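You operate a simulated robot arm through the tools that you are given. There is no shell and no other tool. Be economical: measure what you need, move in short steps, check, and stop when the job is done.

The job below is to be done with a simulated robot arm. You get a single attempt, and the scene is never put back.

## Task
Try the green ring on all three pipes; stand the one it stops on up on the shelf.
Fine: ring back in its place, the others stay in their sockets; drop nothing. Set down upright: green ring.

It is judged by the outcome, as a careful person would: the job done as asked, and still so three seconds after it is handed in. It fails if anything else is knocked over, pushed out of place, dropped, spilled or broken.

## Robot
A 7-joint arm with a two-finger parallel gripper, fixed in place. Base frame: the origin is at the foot of the arm, x ahead of it, y to its left, z up; the work surface is at about z = 0.85. Units: m, degrees, N and s.
With the tool pointing down near the work surface it reaches from about 0.42 to 0.9 m from the base axis. Its first joint turns from -143.0 to 143.0 degrees. Payload 3 kg.
The tool frame sits at the grasp point between the pads (the TCP): z along the fingers, y along the line on which they close. The tips reach 0.03 m beyond it. Largest opening 0.094 m; finger width 0.028, thickness 0.01; the body of the gripper, 0.05 by 0.096 m, starts 0.055 m behind the TCP.
Orientation is that of the tool frame in the base frame, as [roll, pitch, yaw] about the fixed x, y, z axes, in that order (R = Rz(yaw) Ry(pitch) Rx(roll)). With the fingers straight down and closing along the base's y, the tool's x points along the base's -x, its y along +y and its z along -z.

## Interface
- The arm moves only by the tool servo_tool. Its argument "motion" is a list of rows, each a list of 6 numbers: the shift along the tool's x, y, z in units of 25 mm (1.0 is 25 mm), then the turn, a rotation vector about the tool's x, y, z in units of 4 degrees (1.0 is 4 degrees). In form: [[x, y, z, rx, ry, rz], ...]. A call has 1 to 10 rows; each row shifts and turns the commanded pose from where the row before left it, along the tool's axes as they then stand. "fingers" is the gripper command, from -1 (shut) to 1 (fully open), values between in proportion, set as the call begins (left out, the last holds). A call with a number of a shift or a turn outside -1 to 1 is refused whole. A row lasts 0.2 s, in which the tool goes at most 0.05 m and 8.6 degrees; a call with a longer step from one row to the next is refused whole, and so is a gripper value outside its range. Where a pose cannot be reached the arm comes as near as it can. A force on the tool above 40 N (or 10 N above the force at the start of the call, whichever is more), or a blocked arm, ends the call early, and 0.2 s more pass. Each finger travels about 0.072 m/s and halts on what it meets, pressing with about 40 N; the grip force reading is that of the motor and also rises with nothing between the fingers. The clock runs only during rows and for 0.2 s after the last one: add rows that do not move to give the fingers time. The reply holds the time, the measured pose of the TCP, the force on the tool along the base axes, the opening and the grip force, in the units named above and with some noise, with the torque about the TCP (base axes, N m) and any sound that the robot's microphone picked up.
- Cameras (640 x 400 px; columns grow to the right, rows downward): "scene" is fixed at [0.0377, 0.6438, 1.4678]; the picture's right is [-0.61, -0.79, 0.00], its down [-0.38, 0.30, -0.87] and it looks along [0.69, -0.54, -0.49] (base axes); focal length 271 px, centre (320, 200). "wrist" rides on the gripper at [0.076, 0.014, -0.103] in the tool frame; the picture's right is [-0.18, 0.98, 0.00], its down [-0.75, -0.14, -0.64] and it looks along [-0.63, -0.12, 0.77] (tool axes); focal length 243 px, centre (320, 200). There is no depth. A picture from a camera that has moved, and an enlarged one, comes with that camera's place and axes in the base frame and with its lens. The place of the scene camera against the robot may be out by one fixed shift of up to 0.025 m in any direction.
- snapshot(camera): a new picture of that camera. The clock stands still meanwhile.
- inspect(camera, box): a new picture of the part [left, top, right, bottom] of that camera's present view, enlarged. The clock stands still meanwhile.
- hand_in(): hands the job in; it is judged then, once.

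Go step by step. Nothing tells you positions but the pictures and the camera data: compare them with the known pose of the tool, close in by small moves and look again before you grip or let go. The budget is 120 turns and 76 pictures, counting those below and the enlarged ones. Unless the task says otherwise, let go and move clear before handing in, and close with one line.

The tools are called as name(argument=value, ...) on one line, values as JSON. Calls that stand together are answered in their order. servo_tool: Moves the arm, as the interface text tells. Its arguments: {"type":"object","properties":{"motion":{"type":"array","items":{"type":"array","items":{"type":"number"}}},"fingers":{"type":"number"}},"required":["motion"]} The other tools are called the same way: snapshot (camera) takes a picture; inspect (camera, box) takes an enlarged picture of a part of a camera's view; hand_in () hands the job in.

At the start:

```text
time_s: 0.0
position: [0.3803, 0.2401, 1.359]
ee_rot: [180.0, 0.0, 180.0]
wrist_force: [0.2, -0.4, 0.0]
ft_torque: [-0.02, 0.01, -0.02]
width: 0.094
gripper_force: 0.0
```

scene: 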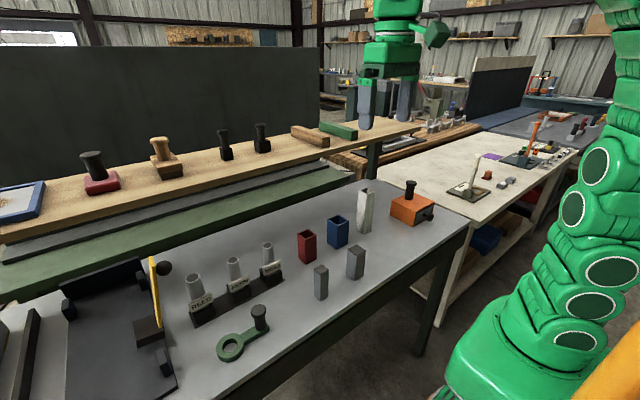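
wrist: 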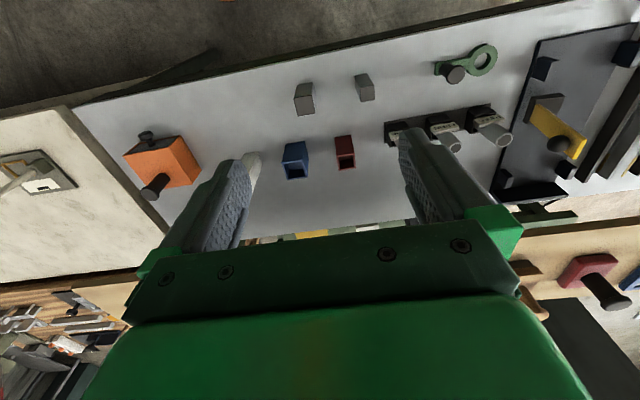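

I see three grey pipes in labelled sockets on the table, and a green ring gauge with a knob handle beside them. I'll enlarge both and look for the shelf.

inspect(camera="scene", box=[170, 220, 330, 370])

inspect(camera="wrist", box=[360, 20, 600, 180])

inspect(camera="scene", box=[0, 80, 480, 380])

```text
2.67 times, centred on (250, 295) of scene
camera zoom: at [0.0377, 0.6438, 1.4678], right [-0.61, -0.79, 0.0], down [-0.38, 0.3, -0.87], along [0.69, -0.54, -0.49], focal length 723 px, centre (507, -53)
```

zoom: 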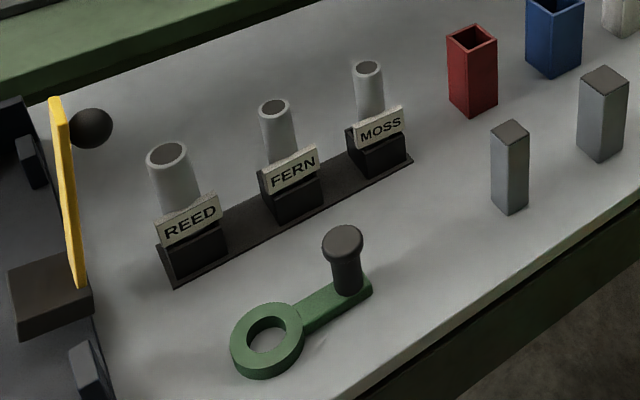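

```text
2.50 times, centred on (480, 100) of wrist
camera zoom: at [0.3056, 0.2535, 1.4618], right [0.18, 0.98, 0.0], down [0.75, -0.14, 0.64], along [0.63, -0.12, -0.77], focal length 606 px, centre (-80, 450)
```

zoom: 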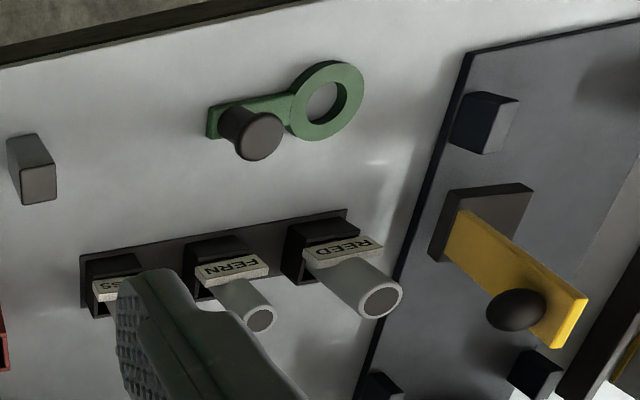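

```text
1.33 times, centred on (240, 230) of scene
camera zoom: at [0.0377, 0.6438, 1.4678], right [-0.61, -0.79, 0.0], down [-0.38, 0.3, -0.87], along [0.69, -0.54, -0.49], focal length 362 px, centre (427, 160)
```

zoom: 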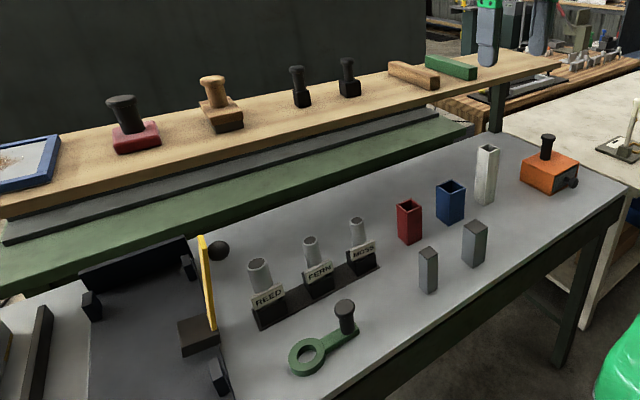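

Triangulating both views puts the ring's handle at about (0.464, 0.495) with the ring hole at y≈0.571. The pipes are at x≈0.604, y≈0.592/0.492/0.392, with tops at z≈0.985. I'll move above the handle and look again.

servo_tool(motion=[[-0.335, 1, 1, 0, 0, 0], [-0.335, 1, 1, 0, 0, 0], [-0.335, 1, 1, 0, 0, 0], [-0.335, 1, 1, 0, 0, 0], [-0.335, 1, 1, 0, 0, 0], [-0.335, 1, 1, 0, 0, 0], [-0.335, 1, 1, 0, 0, 0], [-0.335, 1, 1, 0, 0, 0], [-0.335, 1, 1, 0, 0, 0], [-0.335, 1, 1, 0, 0, 0]], fingers=1)

snapshot(camera="wrist")

snapshot(camera="scene")

```text
time_s: 2.2
position: [0.4657, 0.4902, 1.1104]
ee_rot: [180.0, 0.0, 179.9]
wrist_force: [-0.4, 0.7, -0.7]
ft_torque: [-0.02, 0.03, 0.01]
width: 0.0941
gripper_force: 0.1
```

```text
70 pictures are left
camera wrist: at [0.3907, 0.5039, 1.2119], right [0.18, 0.98, 0.0], down [0.75, -0.14, 0.64], along [0.63, -0.12, -0.77], focal length 243 px, centre (320, 200)
```

wrist: 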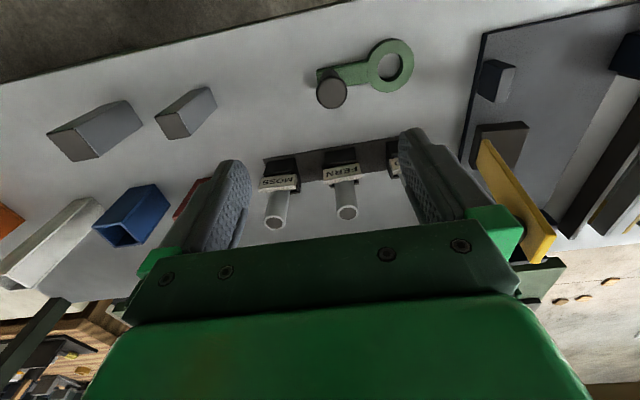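

```text
69 pictures are left
```

scene: 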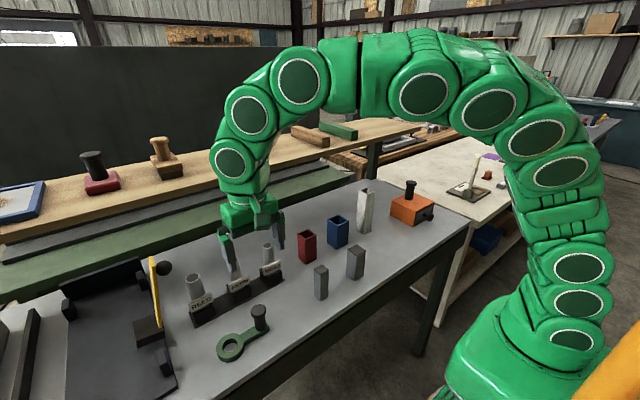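

From the two wrist views, the handle top is at (0.475, 0.501, 0.918), the ring at (0.474, 0.579) and FERN at (0.608, 0.499, 0.979). I'll come down to just above the handle and check.

servo_tool(motion=[[-0.37, 0.43, 0.8, 0, 0, 0], [0, 0, 0.8, 0, 0, 0], [0, 0, 0.8, 0, 0, 0], [0, 0, 0.8, 0, 0, 0], [0, 0, 0.8, 0, 0, 0], [0, 0, 0.8, 0, 0, 0], [0, 0, 0.8, 0, 0, 0]])

snapshot(camera="wrist")

inspect(camera="scene", box=[170, 220, 330, 370])

```text
time_s: 3.8
position: [0.4745, 0.5002, 0.9692]
ee_rot: [180.0, 0.0, -180.0]
wrist_force: [0.6, 0.0, 0.4]
ft_torque: [-0.01, -0.02, 0.05]
width: 0.0939
gripper_force: 0.0
```

```text
68 pictures are left
camera wrist: at [0.3989, 0.5146, 1.0712], right [0.18, 0.98, 0.0], down [0.75, -0.14, 0.64], along [0.63, -0.12, -0.77], focal length 243 px, centre (320, 200)
```

wrist: 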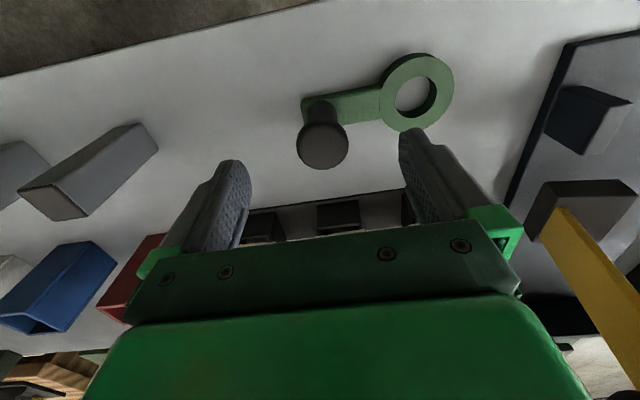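

```text
2.67 times, centred on (250, 295) of scene
camera zoom: at [0.0377, 0.6438, 1.4678], right [-0.61, -0.79, 0.0], down [-0.38, 0.3, -0.87], along [0.69, -0.54, -0.49], focal length 723 px, centre (507, -53)
```

zoom: 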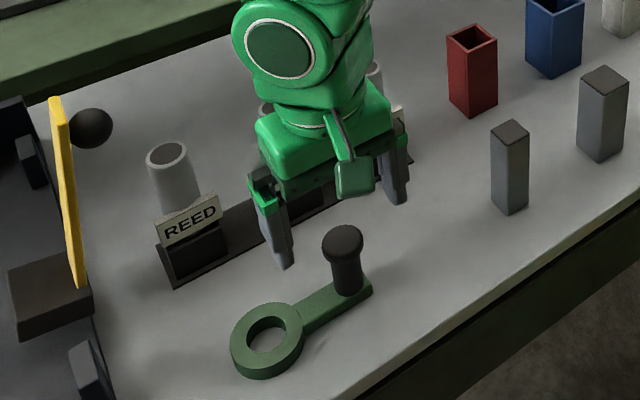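

The handle is centred between the fingers, so I'll lower around it to about z=0.904 without closing and check.

servo_tool(motion=[[-0.06, 0.05, 0.65, 0, 0, 0], [0, 0, 0.65, 0, 0, 0], [0, 0, 0.65, 0, 0, 0], [0, 0, 0.65, 0, 0, 0]])

snapshot(camera="wrist")

inspect(camera="scene", box=[200, 270, 300, 370])

```text
time_s: 4.8
position: [0.4771, 0.5028, 0.9037]
ee_rot: [180.0, 0.0, 179.9]
wrist_force: [0.0, -0.3, 0.5]
ft_torque: [0.01, -0.03, 0.0]
width: 0.0939
gripper_force: 0.0
```

```text
66 pictures are left
camera wrist: at [0.4004, 0.5157, 1.0068], right [0.18, 0.98, 0.0], down [0.75, -0.14, 0.64], along [0.63, -0.12, -0.77], focal length 243 px, centre (320, 200)
```

wrist: 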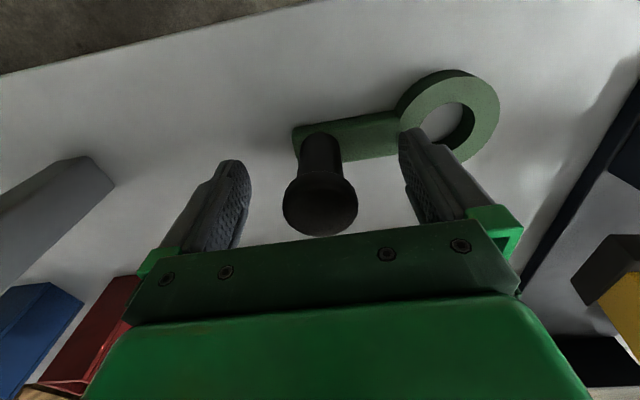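

```text
4.00 times, centred on (250, 320) of scene
camera zoom: at [0.0377, 0.6438, 1.4678], right [-0.61, -0.79, 0.0], down [-0.38, 0.3, -0.87], along [0.69, -0.54, -0.49], focal length 1085 px, centre (600, -280)
```

zoom: 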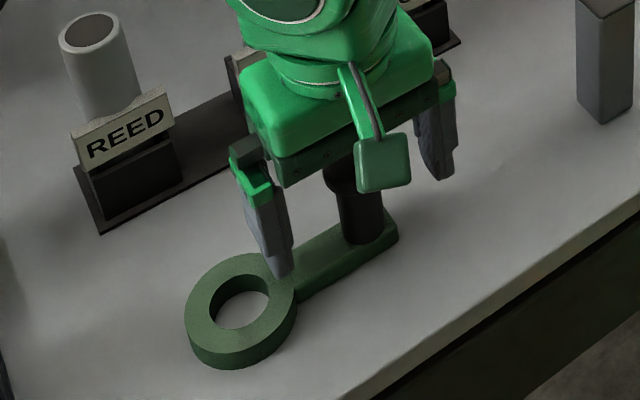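

The fingers straddle the handle and clear the ring, so I'll close on it.

servo_tool(motion=[[0, 0, 0, 0, 0, 0], [0, 0, 0, 0, 0, 0], [0, 0, 0, 0, 0, 0], [0, 0, 0, 0, 0, 0], [0, 0, 0, 0, 0, 0]], fingers=-1)

snapshot(camera="wrist")

inspect(camera="scene", box=[200, 270, 300, 370])

```text
time_s: 6.0
position: [0.4761, 0.501, 0.9041]
ee_rot: [-179.9, 0.0, -180.0]
wrist_force: [-0.3, -0.5, 3.7]
ft_torque: [0.41, -0.05, 0.04]
width: 0.0287
gripper_force: 39.4
```

```text
64 pictures are left
camera wrist: at [0.4003, 0.5156, 1.0067], right [0.18, 0.98, 0.0], down [0.75, -0.14, 0.64], along [0.63, -0.12, -0.77], focal length 243 px, centre (320, 200)
```

wrist: 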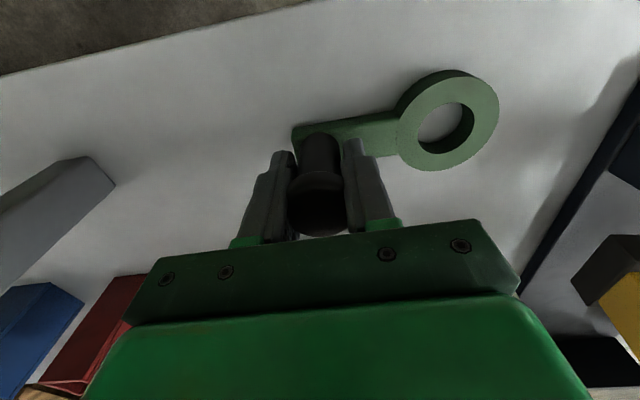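

```text
4.00 times, centred on (250, 320) of scene
camera zoom: at [0.0377, 0.6438, 1.4678], right [-0.61, -0.79, 0.0], down [-0.38, 0.3, -0.87], along [0.69, -0.54, -0.49], focal length 1085 px, centre (600, -280)
```

zoom: 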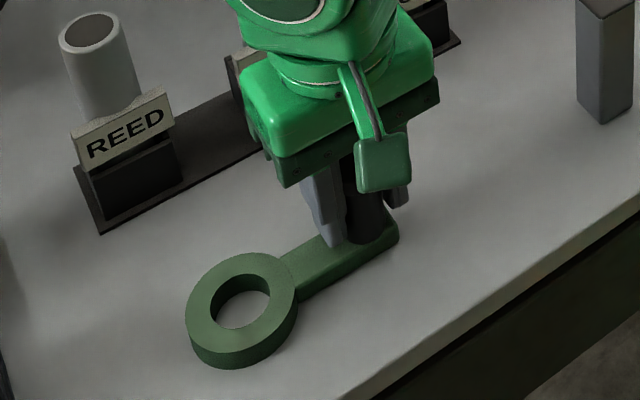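

I have the handle, with a 28.7 mm opening and 39 N. I'll lift straight up and check that the ring stays level.

servo_tool(motion=[[0, 0, -0.3, 0, 0, 0], [0, 0, -0.6, 0, 0, 0], [0, 0, -0.8, 0, 0, 0], [0, 0, -0.8, 0, 0, 0], [0, 0, -0.8, 0, 0, 0], [0, 0, -0.8, 0, 0, 0], [0, 0, -0.8, 0, 0, 0], [0, 0, -0.8, 0, 0, 0], [0, 0, -0.8, 0, 0, 0], [0, 0, 0, 0, 0, 0]])

snapshot(camera="scene")

snapshot(camera="wrist")

```text
time_s: 8.2
position: [0.4761, 0.5003, 1.0677]
ee_rot: [-180.0, -0.1, 180.0]
wrist_force: [0.3, -0.4, -1.1]
ft_torque: [-0.03, 0.0, 0.0]
width: 0.029
gripper_force: 40.1
```

```text
62 pictures are left
```

scene: 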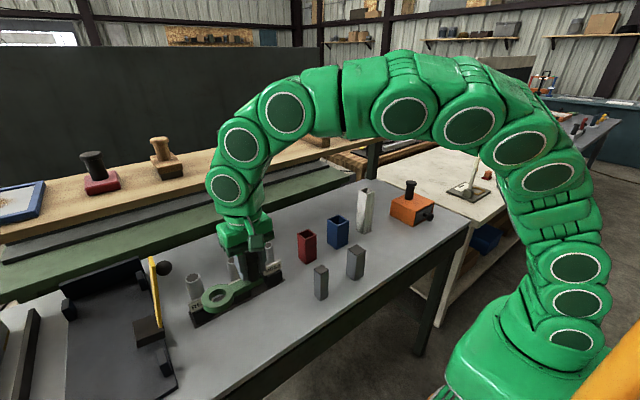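

```text
61 pictures are left
camera wrist: at [0.4001, 0.5151, 1.1693], right [0.18, 0.98, 0.0], down [0.75, -0.14, 0.64], along [0.63, -0.12, -0.77], focal length 243 px, centre (320, 200)
```

wrist: 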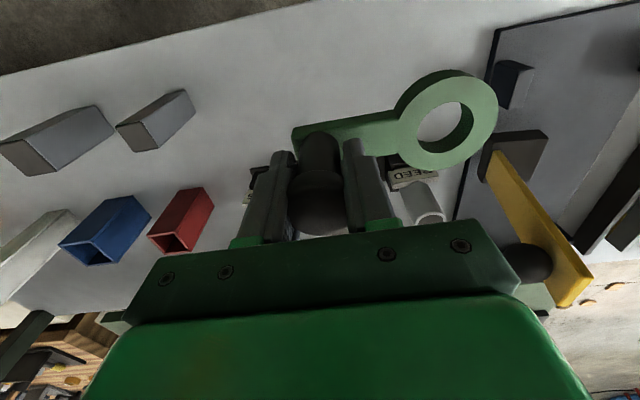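

The ring is held firmly and level. I'll turn the tool 90° so that the ring points ahead (+x) and the handle stays clear of the neighbouring pipes.

servo_tool(motion=[[0, 0, 0, 0, 0, 1], [0, 0, 0, 0, 0, 1], [0, 0, 0, 0, 0, 1], [0, 0, 0, 0, 0, 1], [0, 0, 0, 0, 0, 1], [0, 0, 0, 0, 0, 1], [0, 0, 0, 0, 0, 1], [0, 0, 0, 0, 0, 1], [0, 0, 0, 0, 0, 1], [0, 0, 0, 0, 0, 1]])

servo_tool(motion=[[0, 0, 0, 0, 0, 1], [0, 0, 0, 0, 0, 1], [0, 0, 0, 0, 0, 1], [0, 0, 0, 0, 0, 1], [0, 0, 0, 0, 0, 1], [0, 0, 0, 0, 0, 1], [0, 0, 0, 0, 0, 1], [0, 0, 0, 0, 0, 1], [0, 0, 0, 0, 0, 1], [0, 0, 0, 0, 0, 1]])

servo_tool(motion=[[0, 0, 0, 0, 0, 1], [0, 0, 0, 0, 0, 1], [0, 0, 0, 0, 0, 0.5], [0, 0, 0, 0, 0, 0]])

snapshot(camera="wrist")

snapshot(camera="scene")

```text
time_s: 10.4
position: [0.4745, 0.5017, 1.0685]
ee_rot: [-180.0, 0.0, 140.0]
wrist_force: [0.8, 1.1, -2.0]
ft_torque: [-0.04, 0.02, -0.01]
width: 0.029
gripper_force: 40.3
```

```text
time_s: 12.6
position: [0.4755, 0.502, 1.0661]
ee_rot: [-179.9, 0.1, 100.0]
wrist_force: [-0.2, -0.4, -0.9]
ft_torque: [-0.03, 0.05, -0.01]
width: 0.0294
gripper_force: 39.9
```

```text
time_s: 13.6
position: [0.4753, 0.5023, 1.0673]
ee_rot: [180.0, 0.0, 90.1]
wrist_force: [-0.3, 0.2, -1.0]
ft_torque: [-0.02, 0.06, 0.01]
width: 0.0289
gripper_force: 39.8
```

```text
60 pictures are left
camera wrist: at [0.4907, 0.5773, 1.1691], right [0.98, -0.18, 0.0], down [-0.14, -0.75, 0.64], along [-0.12, -0.63, -0.77], focal length 243 px, centre (320, 200)
```

wrist: 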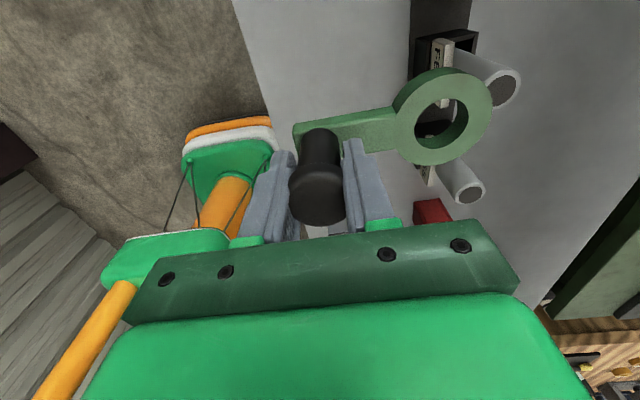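

```text
59 pictures are left
```

scene: 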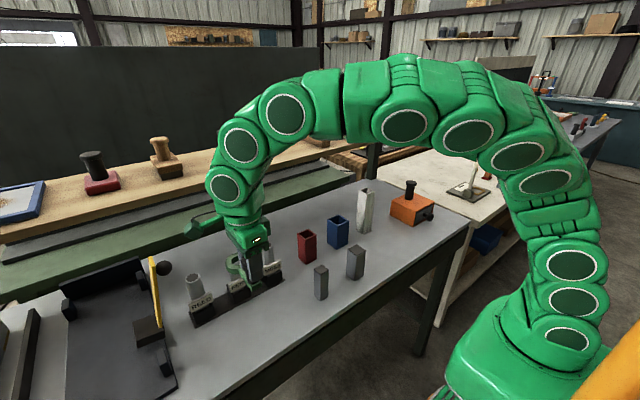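

The ring now points to +x. I'll hover it over MOSS, the smallest pipe, keeping the height for now.

servo_tool(motion=[[-0.72, 0.38, 0, 0, 0, 0], [-0.72, 0.38, 0, 0, 0, 0], [-0.72, 0.38, 0, 0, 0, 0], [-0.72, 0.38, 0, 0, 0, 0], [-0.72, 0.38, 0, 0, 0, 0], [-0.7, 0.37, 0, 0, 0, 0], [0, 0, 0, 0, 0, 0]])

snapshot(camera="wrist")

inspect(camera="scene", box=[170, 200, 330, 320])

```text
time_s: 15.2
position: [0.5329, 0.3937, 1.0674]
ee_rot: [-180.0, 0.1, 90.1]
wrist_force: [0.2, 0.1, -1.1]
ft_torque: [-0.01, 0.03, -0.01]
width: 0.0286
gripper_force: 39.6
```

```text
58 pictures are left
camera wrist: at [0.5479, 0.4696, 1.1692], right [0.98, -0.18, 0.0], down [-0.14, -0.75, 0.64], along [-0.12, -0.63, -0.77], focal length 243 px, centre (320, 200)
```

wrist: 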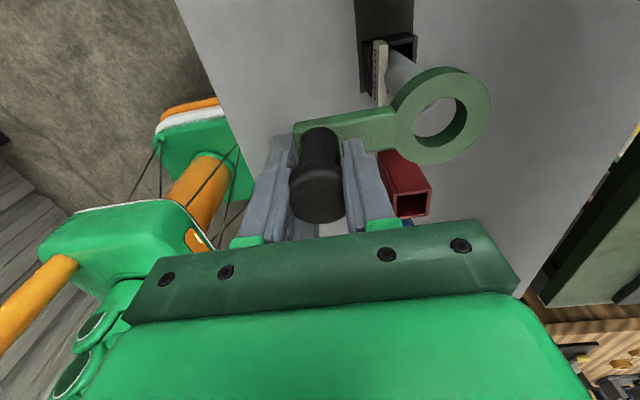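

```text
3.33 times, centred on (250, 260) of scene
camera zoom: at [0.0377, 0.6438, 1.4678], right [-0.61, -0.79, 0.0], down [-0.38, 0.3, -0.87], along [0.69, -0.54, -0.49], focal length 904 px, centre (553, 0)
```

zoom: 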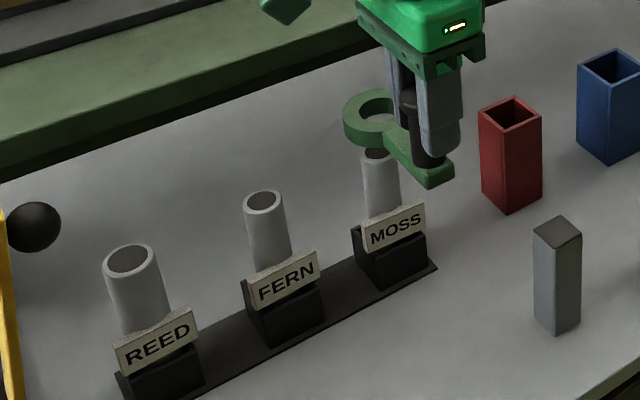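

Both views put the ring hole over MOSS to within a couple of millimetres. I'll lower it to just above the pipe's top and recheck.

servo_tool(motion=[[0, 0, 0.33, 0, 0, 0], [0, 0, 0.33, 0, 0, 0], [0, 0, 0.33, 0, 0, 0], [0, 0, 0, 0, 0, 0]])

inspect(camera="wrist", box=[340, 20, 540, 180])

inspect(camera="scene", box=[230, 210, 310, 270])

```text
time_s: 16.2
position: [0.5316, 0.3937, 1.0425]
ee_rot: [180.0, -0.1, 90.0]
wrist_force: [0.4, -0.4, 5.7]
ft_torque: [0.13, -0.45, -0.03]
width: 0.0289
gripper_force: 39.8
```

```text
2.50 times, centred on (440, 100) of wrist
camera zoom: at [0.5476, 0.4698, 1.145], right [0.98, -0.18, 0.0], down [-0.14, -0.75, 0.64], along [-0.12, -0.63, -0.77], focal length 606 px, centre (20, 450)
```

zoom: 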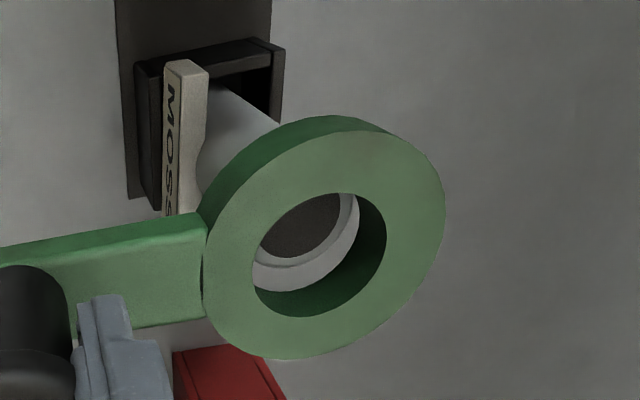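

```text
6.67 times, centred on (270, 240) of scene
camera zoom: at [0.0377, 0.6438, 1.4678], right [-0.61, -0.79, 0.0], down [-0.38, 0.3, -0.87], along [0.69, -0.54, -0.49], focal length 1808 px, centre (653, -67)
```

zoom: 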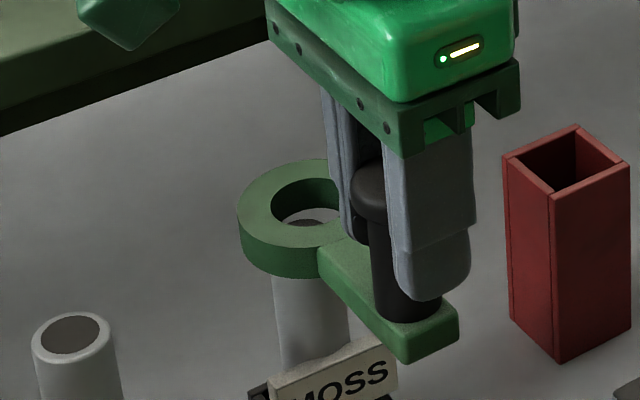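

The force rose to about 6 N and the torque puts the contact on the near (+y) rim, so the ring is touching MOSS slightly off-centre. I'll ease up, shift about 2 mm in +y and lower again gently.

servo_tool(motion=[[0, 0, -0.12, 0, 0, 0], [0.08, -0.02, 0, 0, 0, 0], [0, 0, 0.12, 0, 0, 0], [0, 0, 0.08, 0, 0, 0], [0, 0, 0, 0, 0, 0]])

inspect(camera="wrist", box=[340, 20, 540, 180])

```text
time_s: 17.4
position: [0.532, 0.3967, 1.0411]
ee_rot: [179.9, -0.2, 89.9]
wrist_force: [-2.7, 1.0, 21.1]
ft_torque: [0.44, -1.43, 0.11]
width: 0.0293
gripper_force: 40.1
```

```text
2.50 times, centred on (440, 100) of wrist
camera zoom: at [0.5468, 0.4719, 1.1437], right [0.98, -0.18, 0.0], down [-0.14, -0.75, 0.64], along [-0.12, -0.63, -0.77], focal length 606 px, centre (20, 450)
```

zoom: 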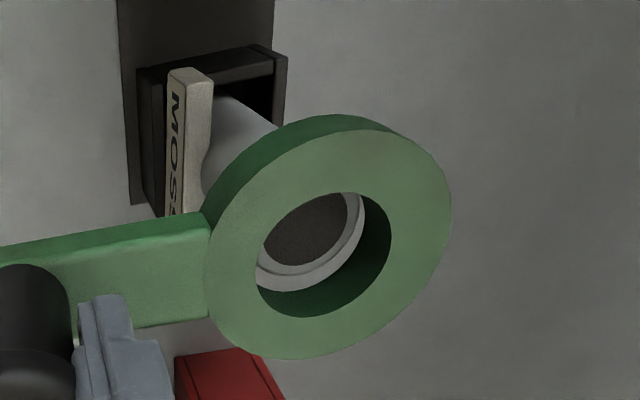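

The contact centroid is on the −x/+y side of the hole. I'll ease up, shift about 1.5 mm in −x and 1 mm in +y, and probe again.

servo_tool(motion=[[0, 0, -0.16, 0, 0, 0], [0.04, -0.06, 0, 0, 0, 0], [0, 0, 0.08, 0, 0, 0], [0, 0, 0.06, 0, 0, 0], [0, 0, 0, 0, 0, 0]])

inspect(camera="scene", box=[230, 210, 310, 270])

inspect(camera="scene", box=[180, 230, 260, 300])

```text
time_s: 18.6
position: [0.5302, 0.3966, 1.0415]
ee_rot: [180.0, 0.0, 90.0]
wrist_force: [-0.6, 0.3, 15.4]
ft_torque: [0.29, -1.46, 0.05]
width: 0.0292
gripper_force: 39.9
```

```text
6.67 times, centred on (270, 240) of scene
camera zoom: at [0.0377, 0.6438, 1.4678], right [-0.61, -0.79, 0.0], down [-0.38, 0.3, -0.87], along [0.69, -0.54, -0.49], focal length 1808 px, centre (653, -67)
```

zoom: 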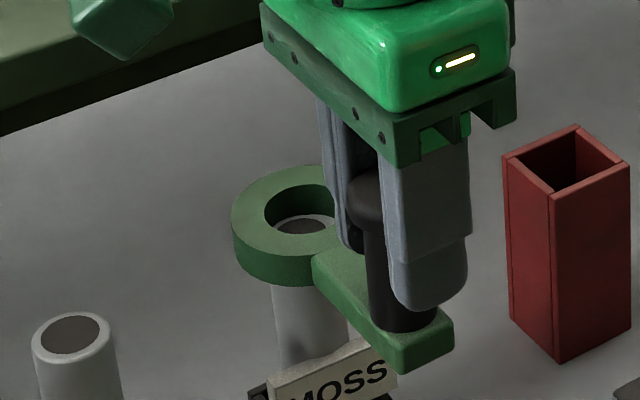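

```text
5.71 times, centred on (220, 265) of scene
camera zoom: at [0.0377, 0.6438, 1.4678], right [-0.61, -0.79, 0.0], down [-0.38, 0.3, -0.87], along [0.69, -0.54, -0.49], focal length 1550 px, centre (891, -171)
```

zoom: 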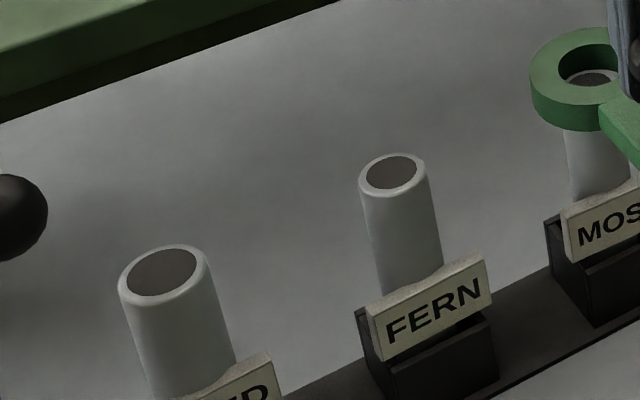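

FERN and MOSS measure about 31–32 mm across, REED about 38 mm, and the hole about 33–34 mm. The contact has moved to the +x/+y side, so I'll shift 0.8 mm in +x and 2 mm in +y.

servo_tool(motion=[[0, 0, -0.16, 0, 0, 0], [0.08, 0.03, 0, 0, 0, 0], [0, 0, 0.1, 0, 0, 0], [0, 0, 0.08, 0, 0, 0], [0, 0, 0, 0, 0, 0]])

inspect(camera="wrist", box=[380, 40, 500, 140])

```text
time_s: 19.8
position: [0.5304, 0.3994, 1.039]
ee_rot: [180.0, 0.0, 90.1]
wrist_force: [0.6, -1.1, -1.0]
ft_torque: [-0.01, -0.01, 0.01]
width: 0.0289
gripper_force: 40.0
```

```text
4.00 times, centred on (440, 90) of wrist
camera zoom: at [0.5463, 0.4749, 1.1424], right [0.98, -0.18, 0.0], down [-0.14, -0.75, 0.64], along [-0.12, -0.63, -0.77], focal length 970 px, centre (-160, 640)
```

zoom: 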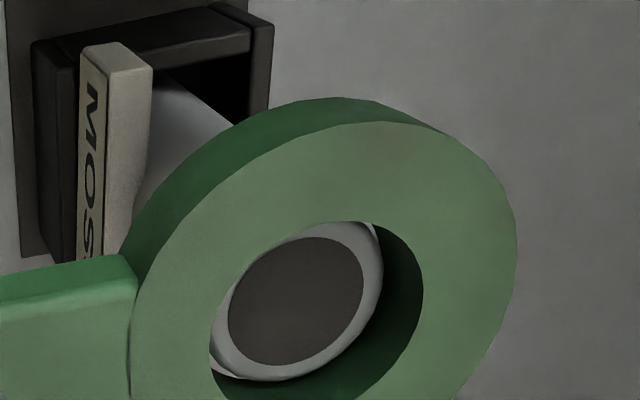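

No contact force now, so the ring has started over MOSS. I'll lower it gently to see whether it slides down.

servo_tool(motion=[[0, 0, 0.12, 0, 0, 0], [0, 0, 0.12, 0, 0, 0], [0, 0, 0.12, 0, 0, 0], [0, 0, 0.12, 0, 0, 0], [0, 0, 0, 0, 0, 0]])

inspect(camera="wrist", box=[380, 40, 500, 140])

inspect(camera="scene", box=[230, 210, 310, 270])

```text
time_s: 21.0
position: [0.5308, 0.3996, 1.0279]
ee_rot: [-179.9, 0.0, 90.0]
wrist_force: [-0.3, 0.3, -1.5]
ft_torque: [0.02, -0.04, -0.03]
width: 0.0289
gripper_force: 39.9
```

```text
4.00 times, centred on (440, 90) of wrist
camera zoom: at [0.5461, 0.4751, 1.1304], right [0.98, -0.18, 0.0], down [-0.14, -0.75, 0.64], along [-0.12, -0.63, -0.77], focal length 970 px, centre (-160, 640)
```

zoom: 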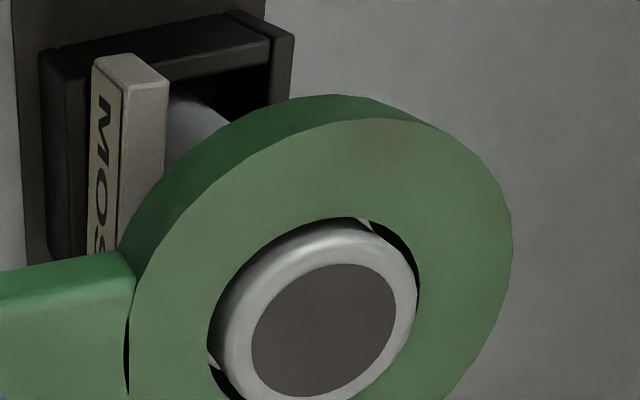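

```text
6.67 times, centred on (270, 240) of scene
camera zoom: at [0.0377, 0.6438, 1.4678], right [-0.61, -0.79, 0.0], down [-0.38, 0.3, -0.87], along [0.69, -0.54, -0.49], focal length 1808 px, centre (653, -67)
```

zoom: 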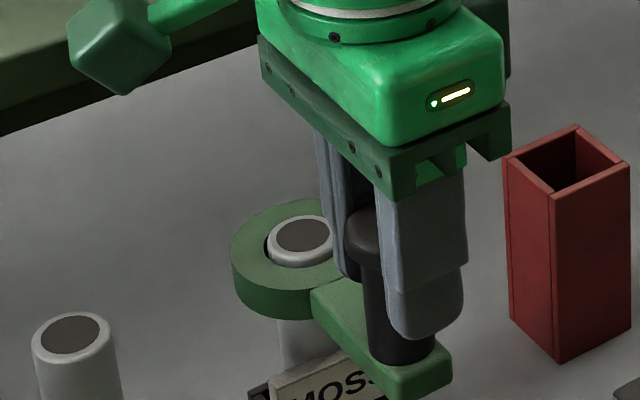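

The ring is sliding freely over MOSS with the rim standing clear of the hole. I'll go a little further down to be sure.

servo_tool(motion=[[0, 0, 0.1, 0, 0, 0], [0, 0, 0.1, 0, 0, 0], [0, 0, 0.1, 0, 0, 0], [0, 0, 0.1, 0, 0, 0], [0, 0, 0, 0, 0, 0]])

inspect(camera="scene", box=[230, 210, 310, 270])

```text
time_s: 22.2
position: [0.5299, 0.3981, 1.0188]
ee_rot: [-180.0, 0.1, 90.0]
wrist_force: [0.3, -0.3, -1.0]
ft_torque: [0.01, 0.01, 0.01]
width: 0.029
gripper_force: 39.6
```

```text
6.67 times, centred on (270, 240) of scene
camera zoom: at [0.0377, 0.6438, 1.4678], right [-0.61, -0.79, 0.0], down [-0.38, 0.3, -0.87], along [0.69, -0.54, -0.49], focal length 1808 px, centre (653, -67)
```

zoom: 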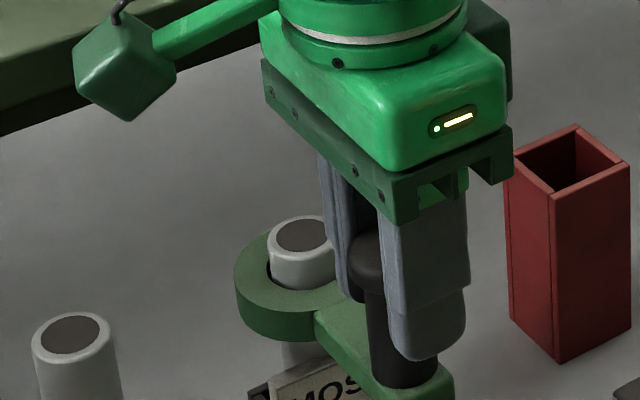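

MOSS passes: the ring slid more than 20 mm without resistance. I'll lift straight off, move 0.1 m in +y over FERN and hover low.

servo_tool(motion=[[0, 0, -0.4, 0, 0, 0], [0, 0, -0.5, 0, 0, 0], [0, 0, -0.6, 0, 0, 0], [0, 0, -0.5, 0, 0, 0], [0.8, 0, 0, 0, 0, 0], [0.8, 0, 0, 0, 0, 0], [0.8, 0, 0, 0, 0, 0], [0.8, 0, 0, 0, 0, 0], [0.8, 0, 0.5, 0, 0, 0], [0, 0, 0.4, 0, 0, 0]])

inspect(camera="wrist", box=[380, 40, 500, 140])

inspect(camera="scene", box=[190, 220, 310, 300])

```text
time_s: 24.4
position: [0.5316, 0.499, 1.0455]
ee_rot: [179.9, 0.0, 90.0]
wrist_force: [1.1, 0.0, -0.3]
ft_torque: [0.0, -0.02, -0.02]
width: 0.0289
gripper_force: 40.3
```

```text
4.00 times, centred on (440, 90) of wrist
camera zoom: at [0.5461, 0.5754, 1.1484], right [0.98, -0.18, 0.0], down [-0.14, -0.75, 0.64], along [-0.12, -0.63, -0.77], focal length 970 px, centre (-160, 640)
```

zoom: 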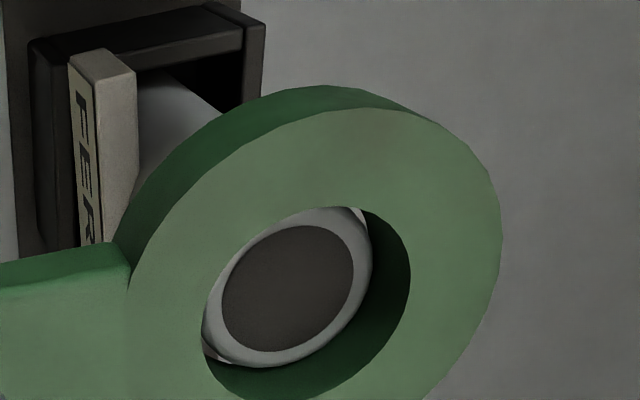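

```text
5.00 times, centred on (250, 260) of scene
camera zoom: at [0.0377, 0.6438, 1.4678], right [-0.61, -0.79, 0.0], down [-0.38, 0.3, -0.87], along [0.69, -0.54, -0.49], focal length 1356 px, centre (670, -100)
```

zoom: 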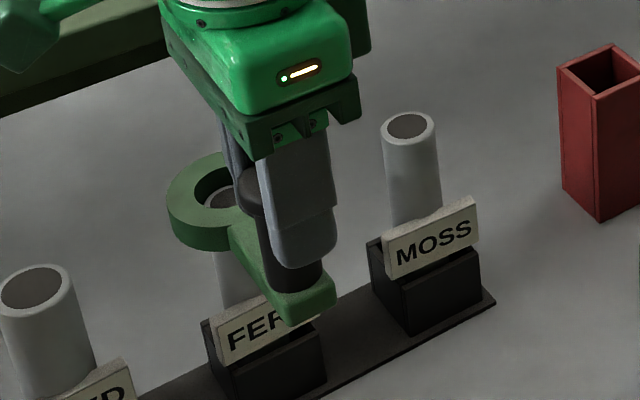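

It looks aligned over FERN, so I'll lower gently.

servo_tool(motion=[[0, 0, 0.08, 0, 0, 0], [0, 0, 0.08, 0, 0, 0], [0, 0, 0.08, 0, 0, 0], [0, 0, 0.06, 0, 0, 0], [0, 0, 0, 0, 0, 0]])

```text
time_s: 25.6
position: [0.5308, 0.5003, 1.038]
ee_rot: [-180.0, 0.0, 90.0]
wrist_force: [-0.1, -0.1, -0.2]
ft_torque: [-0.03, -0.02, -0.02]
width: 0.029
gripper_force: 40.2
```

servo_tool(motion=[[0, 0, 0.1, 0, 0, 0], [0, 0, 0.1, 0, 0, 0], [0, 0, 0.1, 0, 0, 0], [0, 0, 0.1, 0, 0, 0], [0, 0, 0.1, 0, 0, 0], [0, 0, 0.1, 0, 0, 0], [0, 0, 0.1, 0, 0, 0], [0, 0, 0.08, 0, 0, 0], [0, 0, 0, 0, 0, 0]])

inspect(camera="scene", box=[190, 220, 310, 300])

```text
time_s: 27.6
position: [0.5315, 0.4988, 1.0189]
ee_rot: [180.0, 0.0, 90.0]
wrist_force: [-0.8, 0.0, -1.9]
ft_torque: [-0.01, 0.06, -0.01]
width: 0.0291
gripper_force: 40.1
```

```text
5.00 times, centred on (250, 260) of scene
camera zoom: at [0.0377, 0.6438, 1.4678], right [-0.61, -0.79, 0.0], down [-0.38, 0.3, -0.87], along [0.69, -0.54, -0.49], focal length 1356 px, centre (670, -100)
```

zoom: 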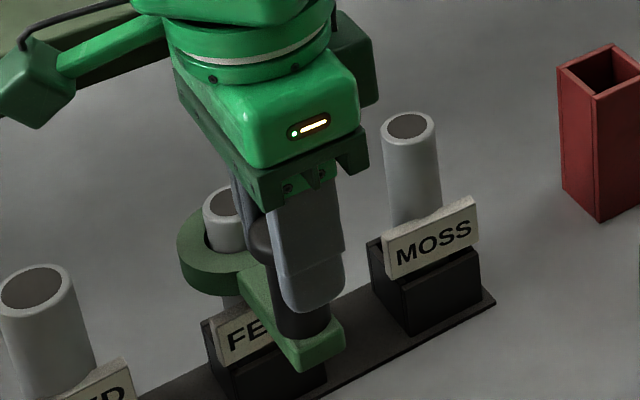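

FERN passes freely as well. I'll lift off and move 0.1 m in +y over REED.

servo_tool(motion=[[0, 0, -0.4, 0, 0, 0], [0, 0, -0.5, 0, 0, 0], [0, 0, -0.6, 0, 0, 0], [0, 0, -0.5, 0, 0, 0], [0.8, 0, 0, 0, 0, 0], [0.8, 0, 0, 0, 0, 0], [0.8, 0, 0, 0, 0, 0], [0.8, 0, 0, 0, 0, 0], [0.8, 0, 0.5, 0, 0, 0], [0, 0, 0.2, 0, 0, 0]])

inspect(camera="wrist", box=[380, 40, 500, 140])

inspect(camera="scene", box=[170, 230, 290, 310])

```text
time_s: 29.8
position: [0.5305, 0.5976, 1.0516]
ee_rot: [179.9, 0.0, 90.0]
wrist_force: [0.8, -0.7, 8.1]
ft_torque: [-0.18, -0.83, -0.09]
width: 0.0293
gripper_force: 39.7
```

```text
4.00 times, centred on (440, 90) of wrist
camera zoom: at [0.5459, 0.6747, 1.155], right [0.98, -0.18, 0.0], down [-0.14, -0.75, 0.64], along [-0.12, -0.63, -0.77], focal length 970 px, centre (-160, 640)
```

zoom: 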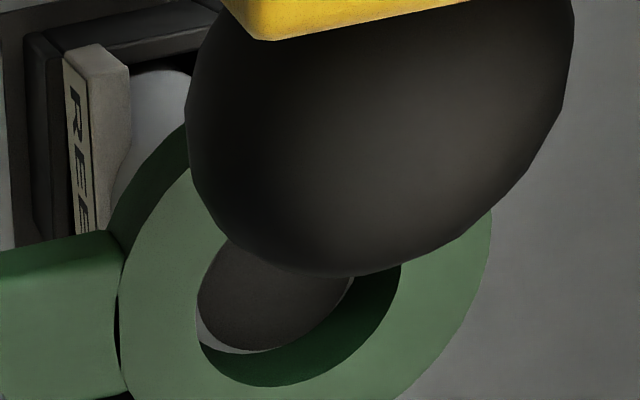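

```text
5.00 times, centred on (230, 270) of scene
camera zoom: at [0.0377, 0.6438, 1.4678], right [-0.61, -0.79, 0.0], down [-0.38, 0.3, -0.87], along [0.69, -0.54, -0.49], focal length 1356 px, centre (770, -150)
```

zoom: 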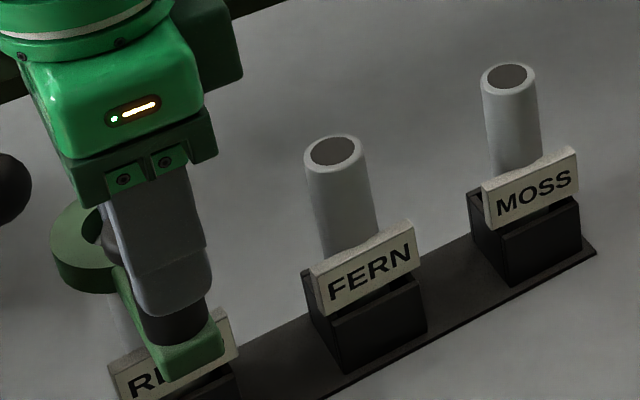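

There is already about 9 N of contact, centred on the ring, so this looks like REED's rim. But a dark ball is close to the wrist camera, so I'll look at the full views before moving.

snapshot(camera="wrist")

snapshot(camera="scene")

```text
42 pictures are left
camera wrist: at [0.5459, 0.6747, 1.155], right [0.98, -0.18, 0.0], down [-0.14, -0.75, 0.64], along [-0.12, -0.63, -0.77], focal length 243 px, centre (320, 200)
```

wrist: 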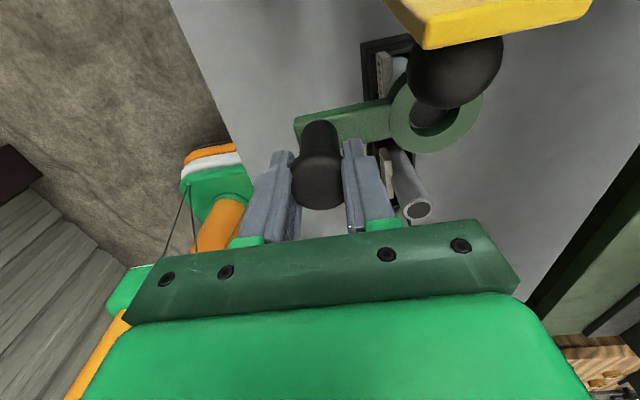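

```text
41 pictures are left
```

scene: 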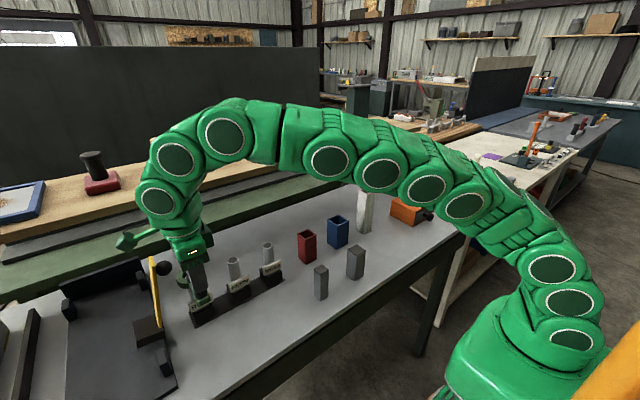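

REED's bore already fills the ring's hole while the ring rests on its rim, and the ball hasn't moved. I'll press 1.5 mm more to confirm that it stops, staying well below the force limit.

servo_tool(motion=[[0, 0, 0.06, 0, 0, 0], [0, 0, 0, 0, 0, 0]])

inspect(camera="wrist", box=[380, 40, 500, 140])

```text
time_s: 30.4
position: [0.5305, 0.5985, 1.0498]
ee_rot: [180.0, 0.0, 89.9]
wrist_force: [-3.0, -1.1, 19.6]
ft_torque: [-0.25, -1.25, -0.07]
width: 0.0293
gripper_force: 39.9
```

```text
4.00 times, centred on (440, 90) of wrist
camera zoom: at [0.5454, 0.6749, 1.153], right [0.98, -0.18, 0.0], down [-0.14, -0.75, 0.64], along [-0.12, -0.63, -0.77], focal length 970 px, centre (-160, 640)
```

zoom: 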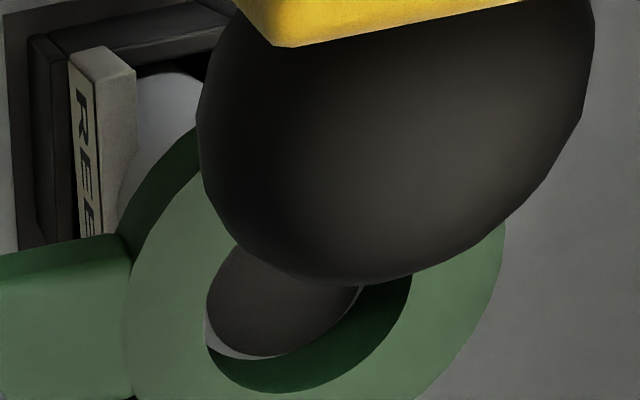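

The force rose to 20 N with no travel, so the ring stops on REED and REED is the one for the shelf. I'll back out the way I came and return the ring to its place.

servo_tool(motion=[[0, 0, -0.3, 0, 0, 0], [0, 0, -0.6, 0, 0, 0], [-0.8, 0, 0, 0, 0, 0], [-0.8, 0, 0, 0, 0, 0], [-0.8, 0, 0, 0, 0, 0], [-0.8, 0, 0, 0, 0, 0], [-0.7, -0.7, 0, 0, 0, 0], [0, -0.75, 0, 0, 0, 0], [0, -0.75, 0, 0, 0, 0], [0, 0, 0, 0, 0, 0]])

servo_tool(motion=[[0, 0, 0, 0, 0, -1], [0, 0, 0, 0, 0, -1], [0, 0, 0, 0, 0, -1], [0, 0, 0, 0, 0, -1], [0, 0, 0, 0, 0, -1], [0, 0, 0, 0, 0, -1], [0, 0, 0, 0, 0, -1], [0, 0, 0, 0, 0, -1], [0, 0, 0, 0, 0, -1], [0, 0, 0, 0, 0, -1]])

servo_tool(motion=[[0, 0, 0, 0, 0, -1], [0, 0, 0, 0, 0, -1], [0, 0, 0, 0, 0, -1], [0, 0, 0, 0, 0, -1], [0, 0, 0, 0, 0, -1], [0, 0, 0, 0, 0, -1], [0, 0, 0, 0, 0, -1], [0, 0, 0, 0, 0, -1], [0, 0, 0, 0, 0, -1], [0, 0, 0, 0, 0, -1]])

servo_tool(motion=[[0, 0, 0, 0, 0, -1], [0, 0, 0, 0, 0, -1], [0, 0, 0, 0, 0, -0.5], [0, 0, 0, 0, 0, 0]])

snapshot(camera="wrist")

snapshot(camera="scene")

```text
time_s: 32.6
position: [0.4762, 0.5011, 1.0716]
ee_rot: [-179.8, 0.1, 90.0]
wrist_force: [0.5, -0.3, -2.4]
ft_torque: [0.0, 0.01, -0.02]
width: 0.029
gripper_force: 39.9
```

```text
time_s: 34.8
position: [0.4771, 0.5015, 1.0723]
ee_rot: [179.9, 0.0, 130.0]
wrist_force: [0.3, -0.1, -1.3]
ft_torque: [-0.01, 0.04, 0.0]
width: 0.0286
gripper_force: 39.9
```

```text
time_s: 37.0
position: [0.4768, 0.5011, 1.0722]
ee_rot: [179.9, 0.0, 170.0]
wrist_force: [0.7, 0.4, -2.1]
ft_torque: [-0.03, 0.01, -0.01]
width: 0.029
gripper_force: 40.1
```

```text
time_s: 38.0
position: [0.4761, 0.5006, 1.0716]
ee_rot: [179.9, 0.0, 179.9]
wrist_force: [-0.6, 0.3, -0.3]
ft_torque: [-0.04, 0.02, 0.03]
width: 0.0288
gripper_force: 39.8
```

```text
39 pictures are left
camera wrist: at [0.4007, 0.5153, 1.1746], right [0.18, 0.98, 0.0], down [0.75, -0.14, 0.64], along [0.63, -0.12, -0.77], focal length 243 px, centre (320, 200)
```

wrist: 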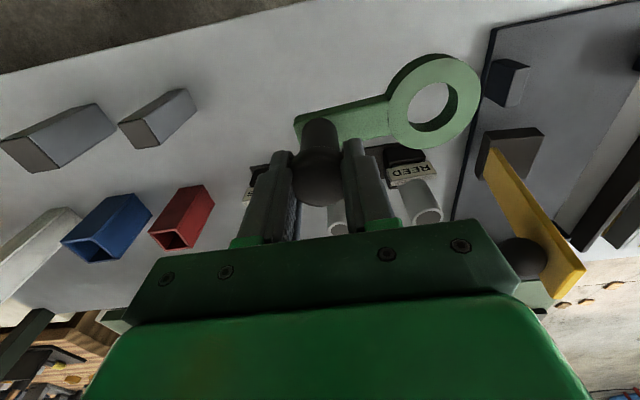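

```text
38 pictures are left
```

scene: 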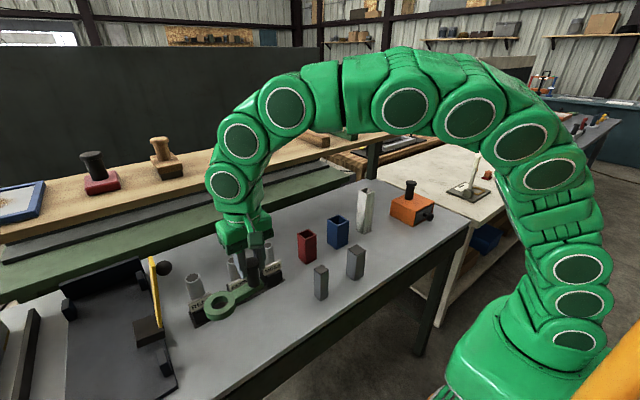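

Compared with the start, the ring has crept about 10 mm lower in the grip but is still level, so I should set it down now. I'll lower to 20 mm above the expected contact, then feel for the table.

servo_tool(motion=[[0, 0, 0.8, 0, 0, 0], [0, 0, 0.8, 0, 0, 0], [0, 0, 0.8, 0, 0, 0], [0, 0, 0.8, 0, 0, 0], [0, 0, 0.8, 0, 0, 0], [0, 0, 0.6, 0, 0, 0], [0, 0, 0.4, 0, 0, 0], [0, 0, 0, 0, 0, 0]])

inspect(camera="scene", box=[200, 270, 300, 370])

snapshot(camera="wrist")

```text
time_s: 39.8
position: [0.4774, 0.5006, 0.9479]
ee_rot: [180.0, 0.0, 180.0]
wrist_force: [-0.3, 0.7, -1.0]
ft_torque: [-0.04, 0.0, 0.03]
width: 0.0286
gripper_force: 40.1
```

```text
4.00 times, centred on (250, 320) of scene
camera zoom: at [0.0377, 0.6438, 1.4678], right [-0.61, -0.79, 0.0], down [-0.38, 0.3, -0.87], along [0.69, -0.54, -0.49], focal length 1085 px, centre (600, -280)
```

zoom: 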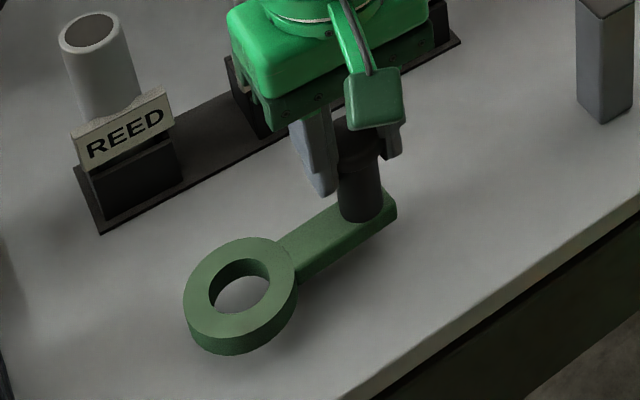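

```text
36 pictures are left
camera wrist: at [0.4008, 0.5152, 1.0496], right [0.18, 0.98, 0.0], down [0.75, -0.14, 0.64], along [0.63, -0.12, -0.77], focal length 243 px, centre (320, 200)
```

wrist: 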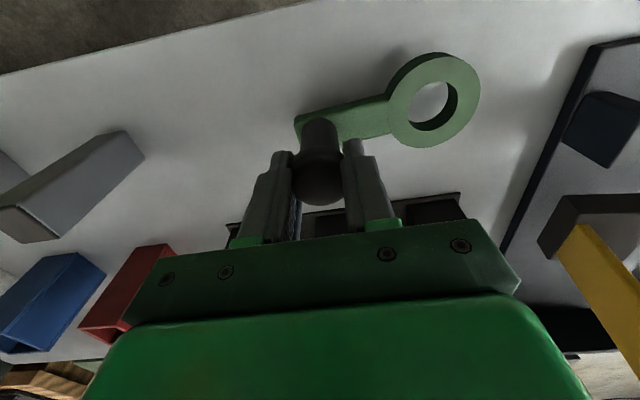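

The ring has slipped about 25 mm, so contact should come at a TCP height of about 0.93. I'll lower in small steps until I feel it.

servo_tool(motion=[[0, 0, 0.2, 0, 0, 0], [0, 0, 0.16, 0, 0, 0], [0, 0, 0.12, 0, 0, 0]])

inspect(camera="scene", box=[200, 270, 300, 370])

```text
time_s: 40.6
position: [0.4766, 0.5008, 0.9351]
ee_rot: [-180.0, 0.1, -180.0]
wrist_force: [0.7, -0.5, -1.9]
ft_torque: [-0.01, 0.01, 0.01]
width: 0.0288
gripper_force: 39.8
```

```text
4.00 times, centred on (250, 320) of scene
camera zoom: at [0.0377, 0.6438, 1.4678], right [-0.61, -0.79, 0.0], down [-0.38, 0.3, -0.87], along [0.69, -0.54, -0.49], focal length 1085 px, centre (600, -280)
```

zoom: 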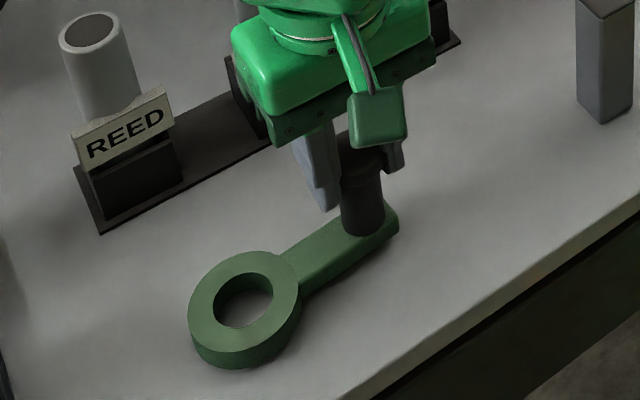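

The ring is almost at its resting height, so I'll continue in 1–2 mm steps.

servo_tool(motion=[[0, 0, 0.06, 0, 0, 0], [0, 0, 0.06, 0, 0, 0], [0, 0, 0, 0, 0, 0]])

```text
time_s: 41.4
position: [0.4761, 0.5022, 0.9326]
ee_rot: [180.0, 0.0, -180.0]
wrist_force: [-0.5, 0.9, -1.1]
ft_torque: [-0.05, 0.03, -0.01]
width: 0.0291
gripper_force: 40.0
```

servo_tool(motion=[[0, 0, 0.06, 0, 0, 0], [0, 0, 0.06, 0, 0, 0], [0, 0, 0, 0, 0, 0]])

inspect(camera="scene", box=[200, 270, 300, 370])

```text
time_s: 42.2
position: [0.4768, 0.5016, 0.9297]
ee_rot: [-179.9, 0.0, 180.0]
wrist_force: [-0.7, -0.5, -1.1]
ft_torque: [-0.05, 0.0, 0.04]
width: 0.0289
gripper_force: 39.6
```

```text
4.00 times, centred on (250, 320) of scene
camera zoom: at [0.0377, 0.6438, 1.4678], right [-0.61, -0.79, 0.0], down [-0.38, 0.3, -0.87], along [0.69, -0.54, -0.49], focal length 1085 px, centre (600, -280)
```

zoom: 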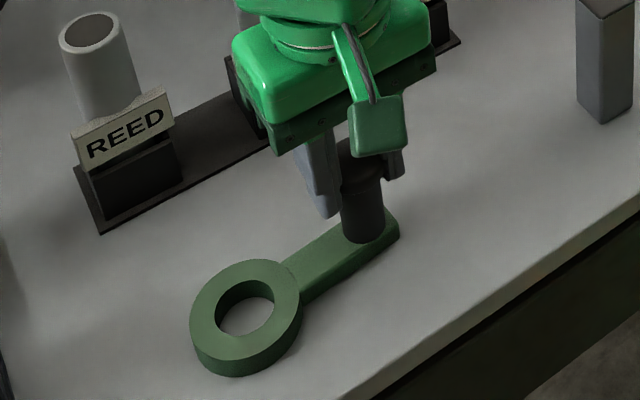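

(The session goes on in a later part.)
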